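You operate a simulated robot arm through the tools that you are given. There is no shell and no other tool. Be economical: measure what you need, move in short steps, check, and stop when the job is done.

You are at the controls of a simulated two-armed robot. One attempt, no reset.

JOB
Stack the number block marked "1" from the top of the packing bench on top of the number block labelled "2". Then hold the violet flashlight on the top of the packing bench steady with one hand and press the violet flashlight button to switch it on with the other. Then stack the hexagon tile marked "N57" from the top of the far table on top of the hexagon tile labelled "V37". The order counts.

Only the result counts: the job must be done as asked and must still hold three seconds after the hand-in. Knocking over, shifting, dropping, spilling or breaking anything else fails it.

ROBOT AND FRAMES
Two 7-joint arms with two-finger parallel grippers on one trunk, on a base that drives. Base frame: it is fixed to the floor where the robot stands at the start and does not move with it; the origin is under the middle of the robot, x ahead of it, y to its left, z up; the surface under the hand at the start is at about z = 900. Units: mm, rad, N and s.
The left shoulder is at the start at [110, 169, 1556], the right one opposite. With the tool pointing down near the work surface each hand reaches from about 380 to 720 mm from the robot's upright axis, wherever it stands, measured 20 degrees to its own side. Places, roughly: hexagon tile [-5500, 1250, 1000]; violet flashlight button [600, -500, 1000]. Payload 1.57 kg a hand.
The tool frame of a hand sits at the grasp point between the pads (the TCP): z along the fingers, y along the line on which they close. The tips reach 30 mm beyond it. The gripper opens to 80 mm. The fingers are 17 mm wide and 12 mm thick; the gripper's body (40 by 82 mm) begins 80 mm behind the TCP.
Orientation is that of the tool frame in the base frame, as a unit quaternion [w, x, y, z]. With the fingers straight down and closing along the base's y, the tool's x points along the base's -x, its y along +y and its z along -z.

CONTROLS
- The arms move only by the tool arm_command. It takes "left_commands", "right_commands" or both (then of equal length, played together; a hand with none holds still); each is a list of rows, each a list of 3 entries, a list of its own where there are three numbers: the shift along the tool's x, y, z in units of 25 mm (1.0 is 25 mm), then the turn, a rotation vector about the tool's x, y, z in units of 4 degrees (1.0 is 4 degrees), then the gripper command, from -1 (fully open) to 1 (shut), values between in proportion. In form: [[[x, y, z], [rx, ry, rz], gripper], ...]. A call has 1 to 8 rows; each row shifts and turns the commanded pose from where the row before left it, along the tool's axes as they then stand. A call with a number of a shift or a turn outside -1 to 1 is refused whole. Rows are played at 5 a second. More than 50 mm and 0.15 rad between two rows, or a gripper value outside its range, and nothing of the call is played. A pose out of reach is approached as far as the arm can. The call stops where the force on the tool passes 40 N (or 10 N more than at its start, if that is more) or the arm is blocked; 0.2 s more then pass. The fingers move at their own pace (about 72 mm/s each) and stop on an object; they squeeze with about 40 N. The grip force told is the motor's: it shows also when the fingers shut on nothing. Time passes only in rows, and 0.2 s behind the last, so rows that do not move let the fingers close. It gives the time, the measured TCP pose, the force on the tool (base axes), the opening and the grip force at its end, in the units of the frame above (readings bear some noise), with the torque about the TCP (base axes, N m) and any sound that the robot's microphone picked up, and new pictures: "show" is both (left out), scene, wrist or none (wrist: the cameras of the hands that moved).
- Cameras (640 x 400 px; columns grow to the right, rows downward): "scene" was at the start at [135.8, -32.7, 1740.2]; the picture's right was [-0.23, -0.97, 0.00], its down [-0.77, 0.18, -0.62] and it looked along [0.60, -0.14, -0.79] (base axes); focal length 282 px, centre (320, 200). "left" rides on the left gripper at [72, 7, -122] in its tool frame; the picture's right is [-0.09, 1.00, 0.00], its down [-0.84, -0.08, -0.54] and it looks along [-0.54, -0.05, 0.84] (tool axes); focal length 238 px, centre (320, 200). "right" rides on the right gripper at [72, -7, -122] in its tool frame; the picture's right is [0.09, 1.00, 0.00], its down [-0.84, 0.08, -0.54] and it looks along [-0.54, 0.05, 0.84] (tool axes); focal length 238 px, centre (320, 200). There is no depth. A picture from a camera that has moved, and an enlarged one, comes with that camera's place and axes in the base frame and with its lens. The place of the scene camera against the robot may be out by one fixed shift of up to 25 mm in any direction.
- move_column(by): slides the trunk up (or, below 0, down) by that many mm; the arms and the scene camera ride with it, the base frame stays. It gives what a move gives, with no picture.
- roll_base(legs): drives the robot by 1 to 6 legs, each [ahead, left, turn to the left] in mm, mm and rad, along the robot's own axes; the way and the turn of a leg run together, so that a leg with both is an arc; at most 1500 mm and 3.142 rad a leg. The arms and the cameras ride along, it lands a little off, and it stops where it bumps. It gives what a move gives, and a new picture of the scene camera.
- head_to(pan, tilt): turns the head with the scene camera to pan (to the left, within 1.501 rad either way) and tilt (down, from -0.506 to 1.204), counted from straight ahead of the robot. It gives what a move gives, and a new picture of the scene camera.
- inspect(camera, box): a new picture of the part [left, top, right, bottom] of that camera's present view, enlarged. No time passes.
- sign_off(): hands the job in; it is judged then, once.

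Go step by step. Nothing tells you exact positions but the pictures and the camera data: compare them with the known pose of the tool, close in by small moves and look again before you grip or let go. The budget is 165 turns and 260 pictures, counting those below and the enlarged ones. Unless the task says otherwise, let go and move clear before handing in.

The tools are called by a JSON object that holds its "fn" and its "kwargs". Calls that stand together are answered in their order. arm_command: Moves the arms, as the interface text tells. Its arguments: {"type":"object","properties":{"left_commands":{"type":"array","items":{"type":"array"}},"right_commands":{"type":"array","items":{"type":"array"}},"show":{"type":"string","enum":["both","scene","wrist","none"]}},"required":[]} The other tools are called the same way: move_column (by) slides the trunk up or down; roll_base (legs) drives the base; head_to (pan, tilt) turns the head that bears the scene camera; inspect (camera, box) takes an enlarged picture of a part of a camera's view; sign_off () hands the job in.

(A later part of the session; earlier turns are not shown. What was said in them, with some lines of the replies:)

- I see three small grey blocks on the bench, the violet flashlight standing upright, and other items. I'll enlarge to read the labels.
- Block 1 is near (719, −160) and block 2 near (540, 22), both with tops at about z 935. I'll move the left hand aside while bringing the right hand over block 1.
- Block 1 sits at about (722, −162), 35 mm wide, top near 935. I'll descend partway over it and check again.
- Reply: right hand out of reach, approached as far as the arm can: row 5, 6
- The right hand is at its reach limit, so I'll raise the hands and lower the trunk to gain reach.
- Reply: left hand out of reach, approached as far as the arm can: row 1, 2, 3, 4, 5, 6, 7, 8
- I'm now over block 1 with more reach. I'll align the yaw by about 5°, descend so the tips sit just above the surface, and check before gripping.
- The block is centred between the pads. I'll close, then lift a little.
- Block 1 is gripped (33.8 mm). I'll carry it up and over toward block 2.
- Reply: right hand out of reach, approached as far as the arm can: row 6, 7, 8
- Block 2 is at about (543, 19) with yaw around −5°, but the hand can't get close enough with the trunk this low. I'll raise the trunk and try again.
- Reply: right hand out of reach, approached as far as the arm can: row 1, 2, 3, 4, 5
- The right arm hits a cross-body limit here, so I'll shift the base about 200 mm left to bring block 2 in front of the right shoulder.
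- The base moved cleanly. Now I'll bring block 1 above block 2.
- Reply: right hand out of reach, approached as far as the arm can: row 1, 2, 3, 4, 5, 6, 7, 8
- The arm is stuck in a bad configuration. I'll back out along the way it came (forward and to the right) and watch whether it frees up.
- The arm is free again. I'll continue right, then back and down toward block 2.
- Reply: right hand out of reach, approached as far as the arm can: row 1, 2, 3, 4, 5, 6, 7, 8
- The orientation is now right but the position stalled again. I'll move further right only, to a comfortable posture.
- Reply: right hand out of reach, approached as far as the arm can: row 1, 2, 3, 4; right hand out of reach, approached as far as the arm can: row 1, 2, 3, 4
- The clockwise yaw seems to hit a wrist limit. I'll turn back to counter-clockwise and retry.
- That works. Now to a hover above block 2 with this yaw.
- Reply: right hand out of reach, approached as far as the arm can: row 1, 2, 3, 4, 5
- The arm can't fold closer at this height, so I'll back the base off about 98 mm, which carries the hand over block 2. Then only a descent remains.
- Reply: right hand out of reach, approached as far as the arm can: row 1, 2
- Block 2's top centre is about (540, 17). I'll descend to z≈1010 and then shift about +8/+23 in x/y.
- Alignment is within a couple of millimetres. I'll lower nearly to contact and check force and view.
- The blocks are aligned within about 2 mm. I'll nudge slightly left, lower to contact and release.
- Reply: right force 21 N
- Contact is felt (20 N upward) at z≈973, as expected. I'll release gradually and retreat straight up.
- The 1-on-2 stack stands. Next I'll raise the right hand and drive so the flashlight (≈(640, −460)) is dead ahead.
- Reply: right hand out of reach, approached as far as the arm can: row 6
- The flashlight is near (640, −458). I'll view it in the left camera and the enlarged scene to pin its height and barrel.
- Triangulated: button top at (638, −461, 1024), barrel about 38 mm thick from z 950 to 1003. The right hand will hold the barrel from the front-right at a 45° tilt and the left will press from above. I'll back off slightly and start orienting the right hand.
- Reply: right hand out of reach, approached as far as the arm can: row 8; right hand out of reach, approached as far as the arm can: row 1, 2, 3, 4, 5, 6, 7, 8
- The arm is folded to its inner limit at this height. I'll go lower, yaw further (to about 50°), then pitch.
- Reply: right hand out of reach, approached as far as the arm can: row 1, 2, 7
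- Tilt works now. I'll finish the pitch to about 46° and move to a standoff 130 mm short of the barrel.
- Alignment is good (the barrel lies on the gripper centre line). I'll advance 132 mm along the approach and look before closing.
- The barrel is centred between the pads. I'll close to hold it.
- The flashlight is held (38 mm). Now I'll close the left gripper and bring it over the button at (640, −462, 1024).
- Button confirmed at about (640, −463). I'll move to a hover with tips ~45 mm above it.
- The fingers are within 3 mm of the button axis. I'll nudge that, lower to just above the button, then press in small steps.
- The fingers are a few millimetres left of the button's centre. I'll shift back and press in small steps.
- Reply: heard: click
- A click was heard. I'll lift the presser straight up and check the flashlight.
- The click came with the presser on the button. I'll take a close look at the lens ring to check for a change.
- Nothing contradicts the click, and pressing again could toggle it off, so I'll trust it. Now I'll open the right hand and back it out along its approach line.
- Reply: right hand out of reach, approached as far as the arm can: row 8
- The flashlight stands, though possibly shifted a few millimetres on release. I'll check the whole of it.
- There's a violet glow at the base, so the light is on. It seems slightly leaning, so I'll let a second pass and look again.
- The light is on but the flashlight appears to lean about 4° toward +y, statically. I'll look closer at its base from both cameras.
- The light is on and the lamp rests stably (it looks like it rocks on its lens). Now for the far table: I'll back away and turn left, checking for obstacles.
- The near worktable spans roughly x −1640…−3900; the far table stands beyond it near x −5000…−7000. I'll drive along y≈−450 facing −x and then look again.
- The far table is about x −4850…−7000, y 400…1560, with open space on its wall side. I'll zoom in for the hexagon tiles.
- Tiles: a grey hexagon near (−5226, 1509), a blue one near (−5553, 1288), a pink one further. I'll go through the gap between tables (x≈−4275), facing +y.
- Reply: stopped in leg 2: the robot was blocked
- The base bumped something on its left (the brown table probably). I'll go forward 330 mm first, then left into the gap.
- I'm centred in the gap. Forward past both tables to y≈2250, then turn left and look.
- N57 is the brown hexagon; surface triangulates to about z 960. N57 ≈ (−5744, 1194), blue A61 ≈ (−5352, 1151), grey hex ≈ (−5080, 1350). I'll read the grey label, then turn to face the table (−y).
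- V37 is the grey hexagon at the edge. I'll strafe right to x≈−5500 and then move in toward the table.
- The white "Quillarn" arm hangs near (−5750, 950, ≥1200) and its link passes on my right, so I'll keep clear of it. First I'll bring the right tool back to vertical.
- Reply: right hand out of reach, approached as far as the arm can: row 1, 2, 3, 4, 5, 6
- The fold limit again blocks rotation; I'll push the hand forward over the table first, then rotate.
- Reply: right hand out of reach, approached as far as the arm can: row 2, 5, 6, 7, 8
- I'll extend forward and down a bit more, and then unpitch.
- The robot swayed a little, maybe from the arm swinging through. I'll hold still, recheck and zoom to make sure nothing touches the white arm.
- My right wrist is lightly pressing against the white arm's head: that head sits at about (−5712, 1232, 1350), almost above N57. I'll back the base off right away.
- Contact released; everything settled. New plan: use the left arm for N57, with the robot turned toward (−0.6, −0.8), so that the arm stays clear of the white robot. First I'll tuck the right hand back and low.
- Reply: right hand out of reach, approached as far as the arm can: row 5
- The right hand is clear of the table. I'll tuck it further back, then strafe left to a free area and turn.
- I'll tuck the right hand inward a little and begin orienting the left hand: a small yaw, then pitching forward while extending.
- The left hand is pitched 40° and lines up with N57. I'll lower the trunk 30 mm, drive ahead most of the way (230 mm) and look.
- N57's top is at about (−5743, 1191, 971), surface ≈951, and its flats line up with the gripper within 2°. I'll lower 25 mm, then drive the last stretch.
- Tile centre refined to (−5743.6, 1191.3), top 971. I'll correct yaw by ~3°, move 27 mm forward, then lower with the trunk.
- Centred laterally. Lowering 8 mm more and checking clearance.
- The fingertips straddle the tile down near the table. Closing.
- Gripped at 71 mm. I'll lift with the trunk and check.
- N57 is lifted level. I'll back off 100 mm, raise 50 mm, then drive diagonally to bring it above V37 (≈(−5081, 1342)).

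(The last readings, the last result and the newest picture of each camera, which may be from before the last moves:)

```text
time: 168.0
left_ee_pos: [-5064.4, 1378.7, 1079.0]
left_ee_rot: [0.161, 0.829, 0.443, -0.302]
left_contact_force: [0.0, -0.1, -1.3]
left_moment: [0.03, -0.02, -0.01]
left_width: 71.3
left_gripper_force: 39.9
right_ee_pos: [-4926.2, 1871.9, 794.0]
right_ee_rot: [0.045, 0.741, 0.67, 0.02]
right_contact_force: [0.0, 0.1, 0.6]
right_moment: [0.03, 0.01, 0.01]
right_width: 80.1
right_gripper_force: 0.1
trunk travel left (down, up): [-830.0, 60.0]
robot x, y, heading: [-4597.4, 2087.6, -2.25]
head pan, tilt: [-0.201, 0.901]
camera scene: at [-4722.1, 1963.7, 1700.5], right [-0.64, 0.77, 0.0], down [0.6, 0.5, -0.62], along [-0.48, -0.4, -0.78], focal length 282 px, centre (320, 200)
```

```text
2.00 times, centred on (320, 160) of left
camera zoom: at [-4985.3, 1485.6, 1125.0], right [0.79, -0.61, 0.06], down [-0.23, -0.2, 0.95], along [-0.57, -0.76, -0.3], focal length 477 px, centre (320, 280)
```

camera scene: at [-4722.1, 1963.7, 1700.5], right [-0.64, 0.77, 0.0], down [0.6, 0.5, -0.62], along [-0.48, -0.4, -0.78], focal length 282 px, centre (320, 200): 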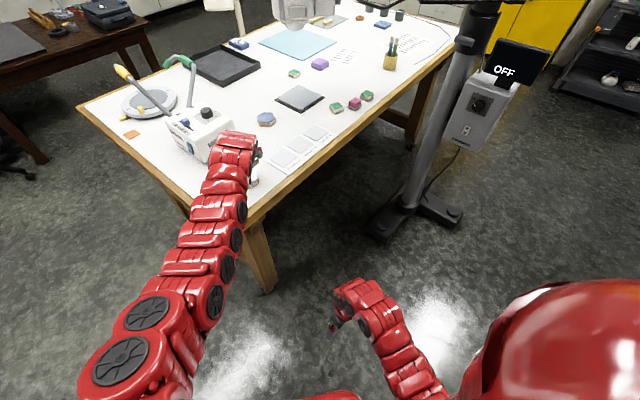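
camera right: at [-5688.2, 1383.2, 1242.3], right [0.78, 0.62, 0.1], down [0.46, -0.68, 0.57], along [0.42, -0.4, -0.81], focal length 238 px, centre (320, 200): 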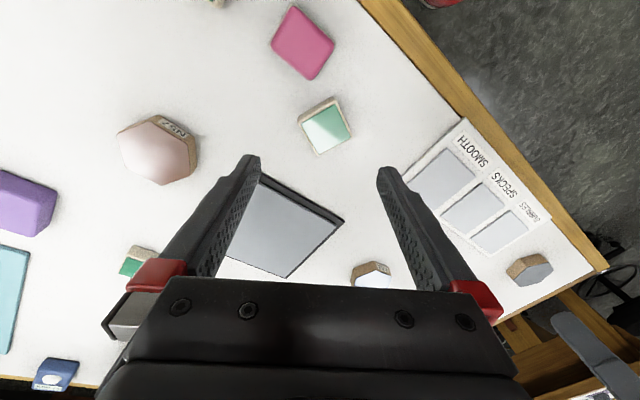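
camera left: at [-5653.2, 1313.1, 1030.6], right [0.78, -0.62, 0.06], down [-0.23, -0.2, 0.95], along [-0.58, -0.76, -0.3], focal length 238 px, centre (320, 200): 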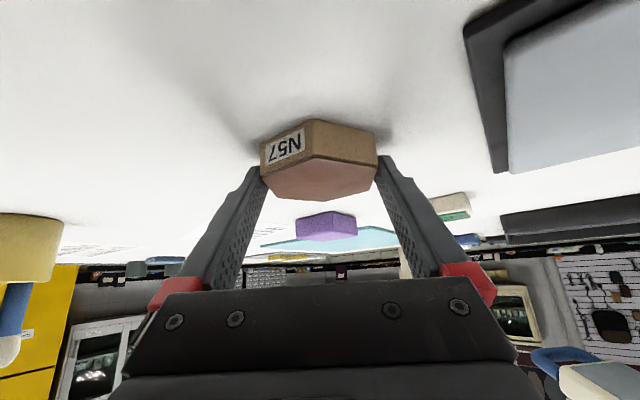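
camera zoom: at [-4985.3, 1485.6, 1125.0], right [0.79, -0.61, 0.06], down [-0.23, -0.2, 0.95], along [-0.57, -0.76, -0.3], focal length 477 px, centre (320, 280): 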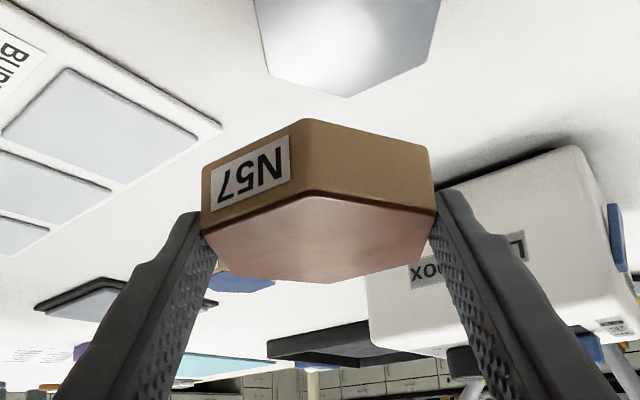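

V37 appears just below/behind N57 in the wrist view. I'll zoom on it to compute its centre.

{"fn": "inspect", "kwargs": {"camera": "left", "box": [240, 0, 432, 120]}}

{"fn": "inspect", "kwargs": {"camera": "scene", "box": [200, 120, 328, 200]}}

```text
3.33 times, centred on (336, 60) of left
camera zoom: at [-4985.3, 1485.6, 1125.0], right [0.79, -0.61, 0.06], down [-0.23, -0.2, 0.95], along [-0.57, -0.76, -0.3], focal length 794 px, centre (267, 667)
```

zoom: 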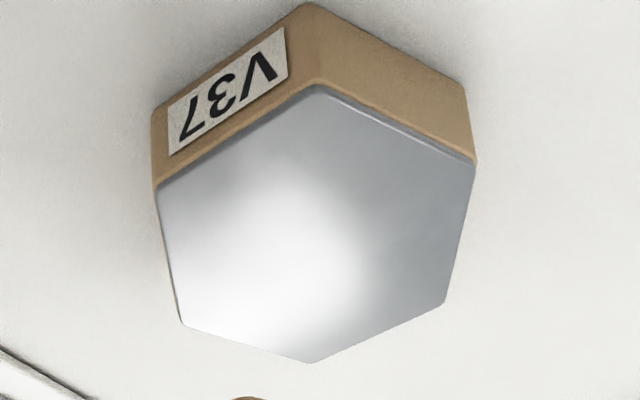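

```text
5.00 times, centred on (264, 160) of scene
camera zoom: at [-4722.1, 1963.7, 1700.5], right [-0.64, 0.77, 0.0], down [0.6, 0.5, -0.62], along [-0.48, -0.4, -0.78], focal length 1412 px, centre (600, 400)
```

zoom: 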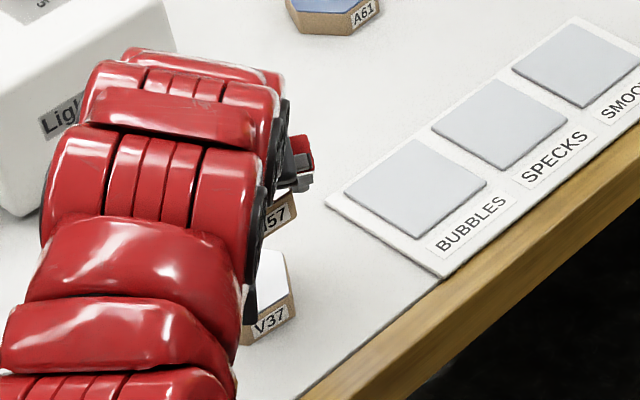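

V37 centre (−5063.6, 1351.3), N57 centre (−5075.3, 1362.6), same hex orientation within ~1°. I'll shift (+11.7, −11.3), lower 55 mm and re-measure.

{"fn": "arm_command", "kwargs": {"left_commands": [[[-0.04, 0.32, 0.03], [0, 0, 0], 1], [[-0.05, 0.32, 0.04], [0, 0, 0], 1]], "show": "none"}}

{"fn": "move_column", "kwargs": {"by": -50}}

{"fn": "inspect", "kwargs": {"camera": "left", "box": [240, 50, 400, 150]}}

{"fn": "inspect", "kwargs": {"camera": "scene", "box": [220, 130, 300, 180]}}

```text
time: 168.6
left_ee_pos: [-5053.3, 1366.3, 1079.3]
left_ee_rot: [0.161, 0.829, 0.442, -0.302]
left_contact_force: [-0.9, 1.2, -1.8]
left_moment: [0.03, -0.02, -0.01]
left_width: 71.2
left_gripper_force: 39.6
right_ee_pos: [-4925.5, 1873.3, 795.4]
right_ee_rot: [0.046, 0.74, 0.67, 0.021]
right_contact_force: [0.0, -0.5, -0.1]
right_moment: [0.0, -0.01, 0.03]
right_width: 79.9
right_gripper_force: 0.1
trunk travel left (down, up): [-830.0, 60.0]
robot x, y, heading: [-4595.7, 2088.0, -2.249]
head pan, tilt: [-0.201, 0.901]
```

```text
time: 169.5
left_ee_pos: [-5053.9, 1365.8, 1028.4]
left_ee_rot: [0.161, 0.828, 0.443, -0.303]
left_contact_force: [-0.1, 0.1, -1.9]
left_moment: [0.05, 0.02, 0.0]
left_width: 71.3
left_gripper_force: 39.4
right_ee_pos: [-4925.3, 1874.4, 743.7]
right_ee_rot: [0.045, 0.74, 0.67, 0.019]
right_contact_force: [0.3, -0.4, 0.6]
right_moment: [-0.01, -0.02, 0.01]
right_width: 80.1
right_gripper_force: 0.0
trunk travel left (down, up): [-780.0, 110.0]
robot x, y, heading: [-4597.9, 2088.2, -2.245]
head pan, tilt: [-0.201, 0.901]
```

```text
4.00 times, centred on (320, 100) of left
camera zoom: at [-4973.8, 1473.9, 1075.7], right [0.79, -0.61, 0.06], down [-0.23, -0.2, 0.95], along [-0.57, -0.76, -0.3], focal length 953 px, centre (320, 600)
```

zoom: 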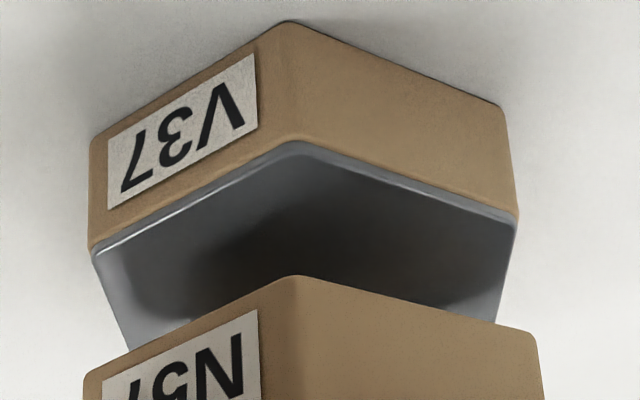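

```text
8.00 times, centred on (260, 155) of scene
camera zoom: at [-4721.5, 1964.0, 1650.6], right [-0.64, 0.77, 0.0], down [0.6, 0.5, -0.62], along [-0.48, -0.4, -0.78], focal length 2258 px, centre (800, 560)
```

zoom: 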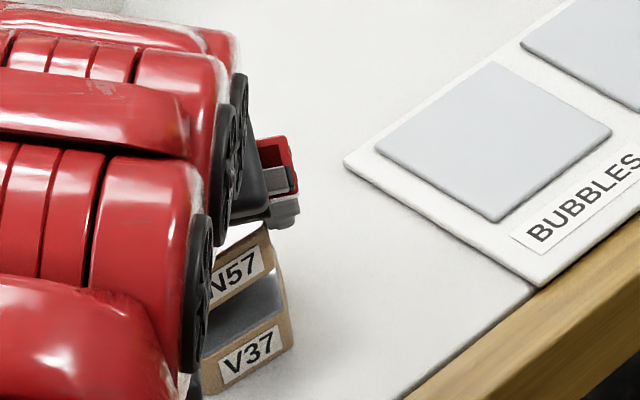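

Aligned within about 2 mm, with a 22 mm gap. I'll lower 18 mm by trunk and then touch down in small arm steps.

{"fn": "move_column", "kwargs": {"by": -18}}

{"fn": "arm_command", "kwargs": {"left_commands": [[[0.04, 0, 0.05], [0, 0, 0], 1], [[0.04, 0, 0.05], [0, 0, 0], 1], [[0, 0, 0], [0, 0, 0], 1]], "show": "none"}}

{"fn": "inspect", "kwargs": {"camera": "left", "box": [240, 80, 400, 180]}}

```text
time: 170.2
left_ee_pos: [-5054.3, 1366.4, 1011.3]
left_ee_rot: [0.16, 0.829, 0.442, -0.302]
left_contact_force: [-0.2, 0.2, -2.1]
left_moment: [-0.01, 0.03, -0.01]
left_width: 71.5
left_gripper_force: 40.0
right_ee_pos: [-4924.8, 1873.4, 726.9]
right_ee_rot: [0.045, 0.74, 0.671, 0.019]
right_contact_force: [0.2, 0.6, -0.4]
right_moment: [0.0, 0.01, 0.03]
right_width: 80.0
right_gripper_force: 0.2
trunk travel left (down, up): [-762.0, 128.0]
robot x, y, heading: [-4593.5, 2088.1, -2.25]
head pan, tilt: [-0.201, 0.901]
```

```text
time: 171.0
left_ee_pos: [-5053.2, 1365.0, 1007.9]
left_ee_rot: [0.16, 0.829, 0.442, -0.303]
left_contact_force: [0.3, 0.4, 0.9]
left_moment: [-0.06, -0.11, 0.0]
left_width: 71.4
left_gripper_force: 39.9
right_ee_pos: [-4926.3, 1873.6, 726.7]
right_ee_rot: [0.045, 0.741, 0.669, 0.02]
right_contact_force: [-1.1, -0.6, 0.3]
right_moment: [0.05, -0.01, 0.0]
right_width: 79.9
right_gripper_force: 0.1
trunk travel left (down, up): [-762.0, 128.0]
robot x, y, heading: [-4592.5, 2094.3, -2.255]
head pan, tilt: [-0.201, 0.901]
```

```text
4.00 times, centred on (320, 130) of left
camera zoom: at [-4973.2, 1473.5, 1054.5], right [0.79, -0.61, 0.06], down [-0.23, -0.2, 0.95], along [-0.57, -0.76, -0.3], focal length 953 px, centre (320, 480)
```

zoom: 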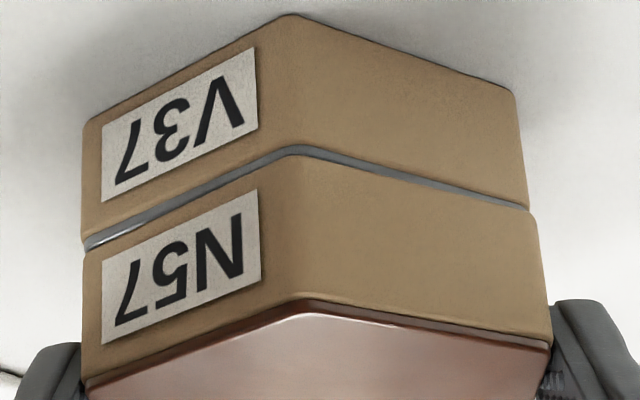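

Initial touch felt (weight now carried). One more small step, then release.

{"fn": "arm_command", "kwargs": {"left_commands": [[[0.03, 0, 0.03], [0, 0, 0], 1], [[0, 0, 0], [0, 0, 0], 1]], "show": "none"}}

{"fn": "inspect", "kwargs": {"camera": "left", "box": [240, 80, 400, 180]}}

```text
time: 171.6
left_ee_pos: [-5053.2, 1365.6, 1007.2]
left_ee_rot: [0.161, 0.828, 0.441, -0.305]
left_contact_force: [-1.0, -1.6, 7.4]
left_moment: [0.0, -0.14, -0.02]
left_width: 71.4
left_gripper_force: 40.3
right_ee_pos: [-4925.2, 1874.0, 725.6]
right_ee_rot: [0.046, 0.741, 0.67, 0.02]
right_contact_force: [0.1, -0.1, 0.3]
right_moment: [0.01, -0.01, -0.03]
right_width: 79.8
right_gripper_force: 0.0
trunk travel left (down, up): [-762.0, 128.0]
robot x, y, heading: [-4596.8, 2092.8, -2.25]
head pan, tilt: [-0.201, 0.901]
```

```text
4.00 times, centred on (320, 130) of left
camera zoom: at [-4973.0, 1473.6, 1054.3], right [0.79, -0.61, 0.06], down [-0.22, -0.2, 0.95], along [-0.57, -0.76, -0.29], focal length 953 px, centre (320, 480)
```

zoom: 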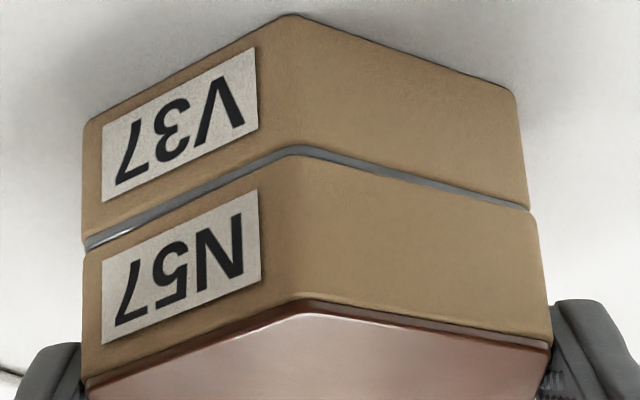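

N57 rests flush on V37. Opening, then rising straight up with the trunk.

{"fn": "arm_command", "kwargs": {"left_commands": [[[-0.02, 0, -0.03], [0, 0, 0], 0.7], [[0, 0, 0], [0, 0, 0], -1], [[0, 0, 0], [0, 0, 0], -1], [[0, 0, 0], [0, 0, 0], -1]], "show": "wrist"}}

{"fn": "move_column", "kwargs": {"by": 60}}

{"fn": "inspect", "kwargs": {"camera": "left", "box": [200, 0, 456, 160]}}

```text
time: 172.6
left_ee_pos: [-5053.1, 1367.2, 1007.8]
left_ee_rot: [0.16, 0.829, 0.442, -0.302]
left_contact_force: [0.0, 0.1, 0.1]
left_moment: [0.02, -0.02, -0.01]
left_width: 79.9
left_gripper_force: 0.1
right_ee_pos: [-4925.6, 1873.7, 726.3]
right_ee_rot: [0.045, 0.741, 0.67, 0.02]
right_contact_force: [-0.3, 0.1, -0.1]
right_moment: [0.01, -0.04, 0.0]
right_width: 79.9
right_gripper_force: 0.1
trunk travel left (down, up): [-762.0, 128.0]
robot x, y, heading: [-4593.4, 2092.9, -2.248]
head pan, tilt: [-0.201, 0.901]
camera left: at [-4973.2, 1473.7, 1054.0], right [0.79, -0.61, 0.06], down [-0.23, -0.2, 0.95], along [-0.57, -0.76, -0.3], focal length 238 px, centre (320, 200)
```

left: 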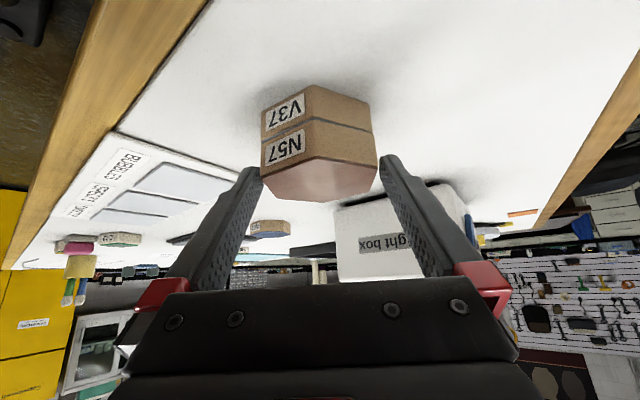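

```text
time: 173.6
left_ee_pos: [-5054.0, 1365.6, 1067.7]
left_ee_rot: [0.162, 0.829, 0.442, -0.302]
left_contact_force: [-0.2, 0.0, 0.3]
left_moment: [0.01, 0.01, 0.02]
left_width: 79.8
left_gripper_force: 0.0
right_ee_pos: [-4924.2, 1873.1, 786.7]
right_ee_rot: [0.045, 0.74, 0.67, 0.02]
right_contact_force: [-0.3, -0.1, 0.6]
right_moment: [0.0, 0.03, 0.05]
right_width: 79.9
right_gripper_force: 0.1
trunk travel left (down, up): [-822.0, 68.0]
robot x, y, heading: [-4593.1, 2086.1, -2.25]
head pan, tilt: [-0.201, 0.901]
```

```text
2.50 times, centred on (328, 80) of left
camera zoom: at [-4973.1, 1473.6, 1113.9], right [0.79, -0.61, 0.06], down [-0.23, -0.2, 0.95], along [-0.57, -0.76, -0.3], focal length 596 px, centre (300, 500)
```

zoom: 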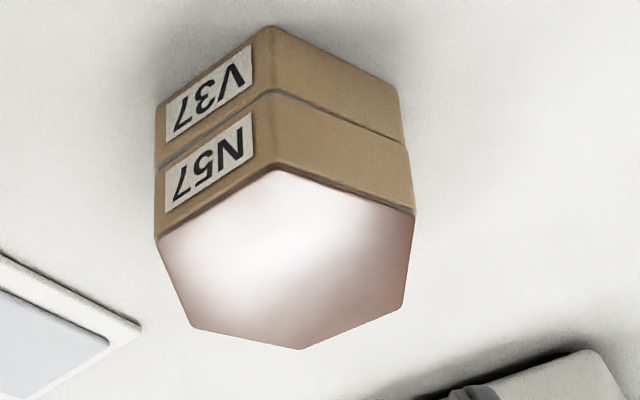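

N57 sits squarely on V37. I'll back the robot clear and then hand in.

{"fn": "roll_base", "kwargs": {"legs": [[-250, 0, 0]]}}

{"fn": "inspect", "kwargs": {"camera": "scene", "box": [160, 60, 400, 210]}}

```text
time: 175.4
left_ee_pos: [-4898.3, 1558.6, 1067.0]
left_ee_rot: [0.16, 0.829, 0.443, -0.302]
left_contact_force: [-0.4, 0.3, -0.1]
left_moment: [0.0, 0.0, 0.01]
left_width: 80.1
left_gripper_force: 0.1
right_ee_pos: [-4771.4, 2065.9, 785.1]
right_ee_rot: [0.046, 0.741, 0.67, 0.02]
right_contact_force: [-0.2, -0.2, 0.3]
right_moment: [0.0, 0.02, 0.0]
right_width: 79.8
right_gripper_force: 0.1
trunk travel left (down, up): [-822.0, 68.0]
robot x, y, heading: [-4444.0, 2282.3, -2.251]
head pan, tilt: [-0.201, 0.901]
camera scene: at [-4567.0, 2155.3, 1692.5], right [-0.64, 0.77, 0.0], down [0.6, 0.5, -0.62], along [-0.48, -0.4, -0.78], focal length 282 px, centre (320, 200)
```

scene: 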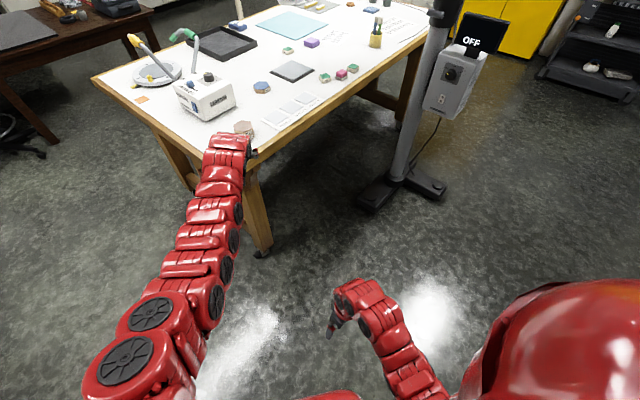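

```text
2.67 times, centred on (280, 135) of scene
camera zoom: at [-4567.0, 2155.3, 1692.5], right [-0.64, 0.77, 0.0], down [0.6, 0.5, -0.62], along [-0.48, -0.4, -0.78], focal length 753 px, centre (427, 373)
```

zoom: 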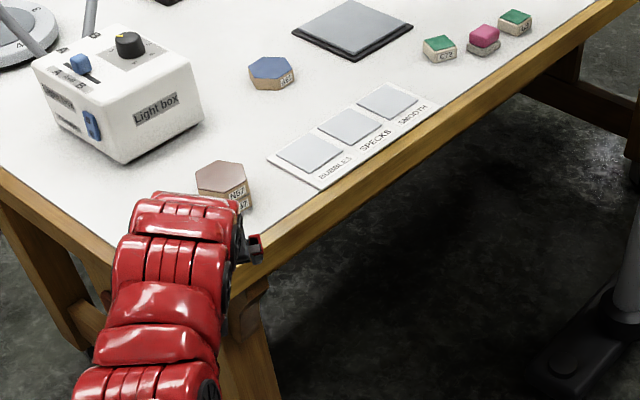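

The tile stack stands, both hands are empty and clear, and the other items are undisturbed in view. Handing in.

{"fn": "sign_off", "kwargs": {}}

```text
The job is handed in.
```

I did all three steps in order and handed the job in; no result came back.

- **Blocks:** block 1 stands on block 2.
- **Flashlight:** I held it with the right hand and pressed the button with the left. I heard a click and later saw a violet glow at its base. After release it was left leaning about 4°, though it was steady when I last checked it.
- **Tiles:** N57 sits squarely on V37.

Along the way, my right wrist pressed lightly against the white "Quillarn" arm over the far table before I backed off. The base was also blocked once by something on its left, probably the brown table. I saw nothing moved or knocked over either time, but did not check closely.
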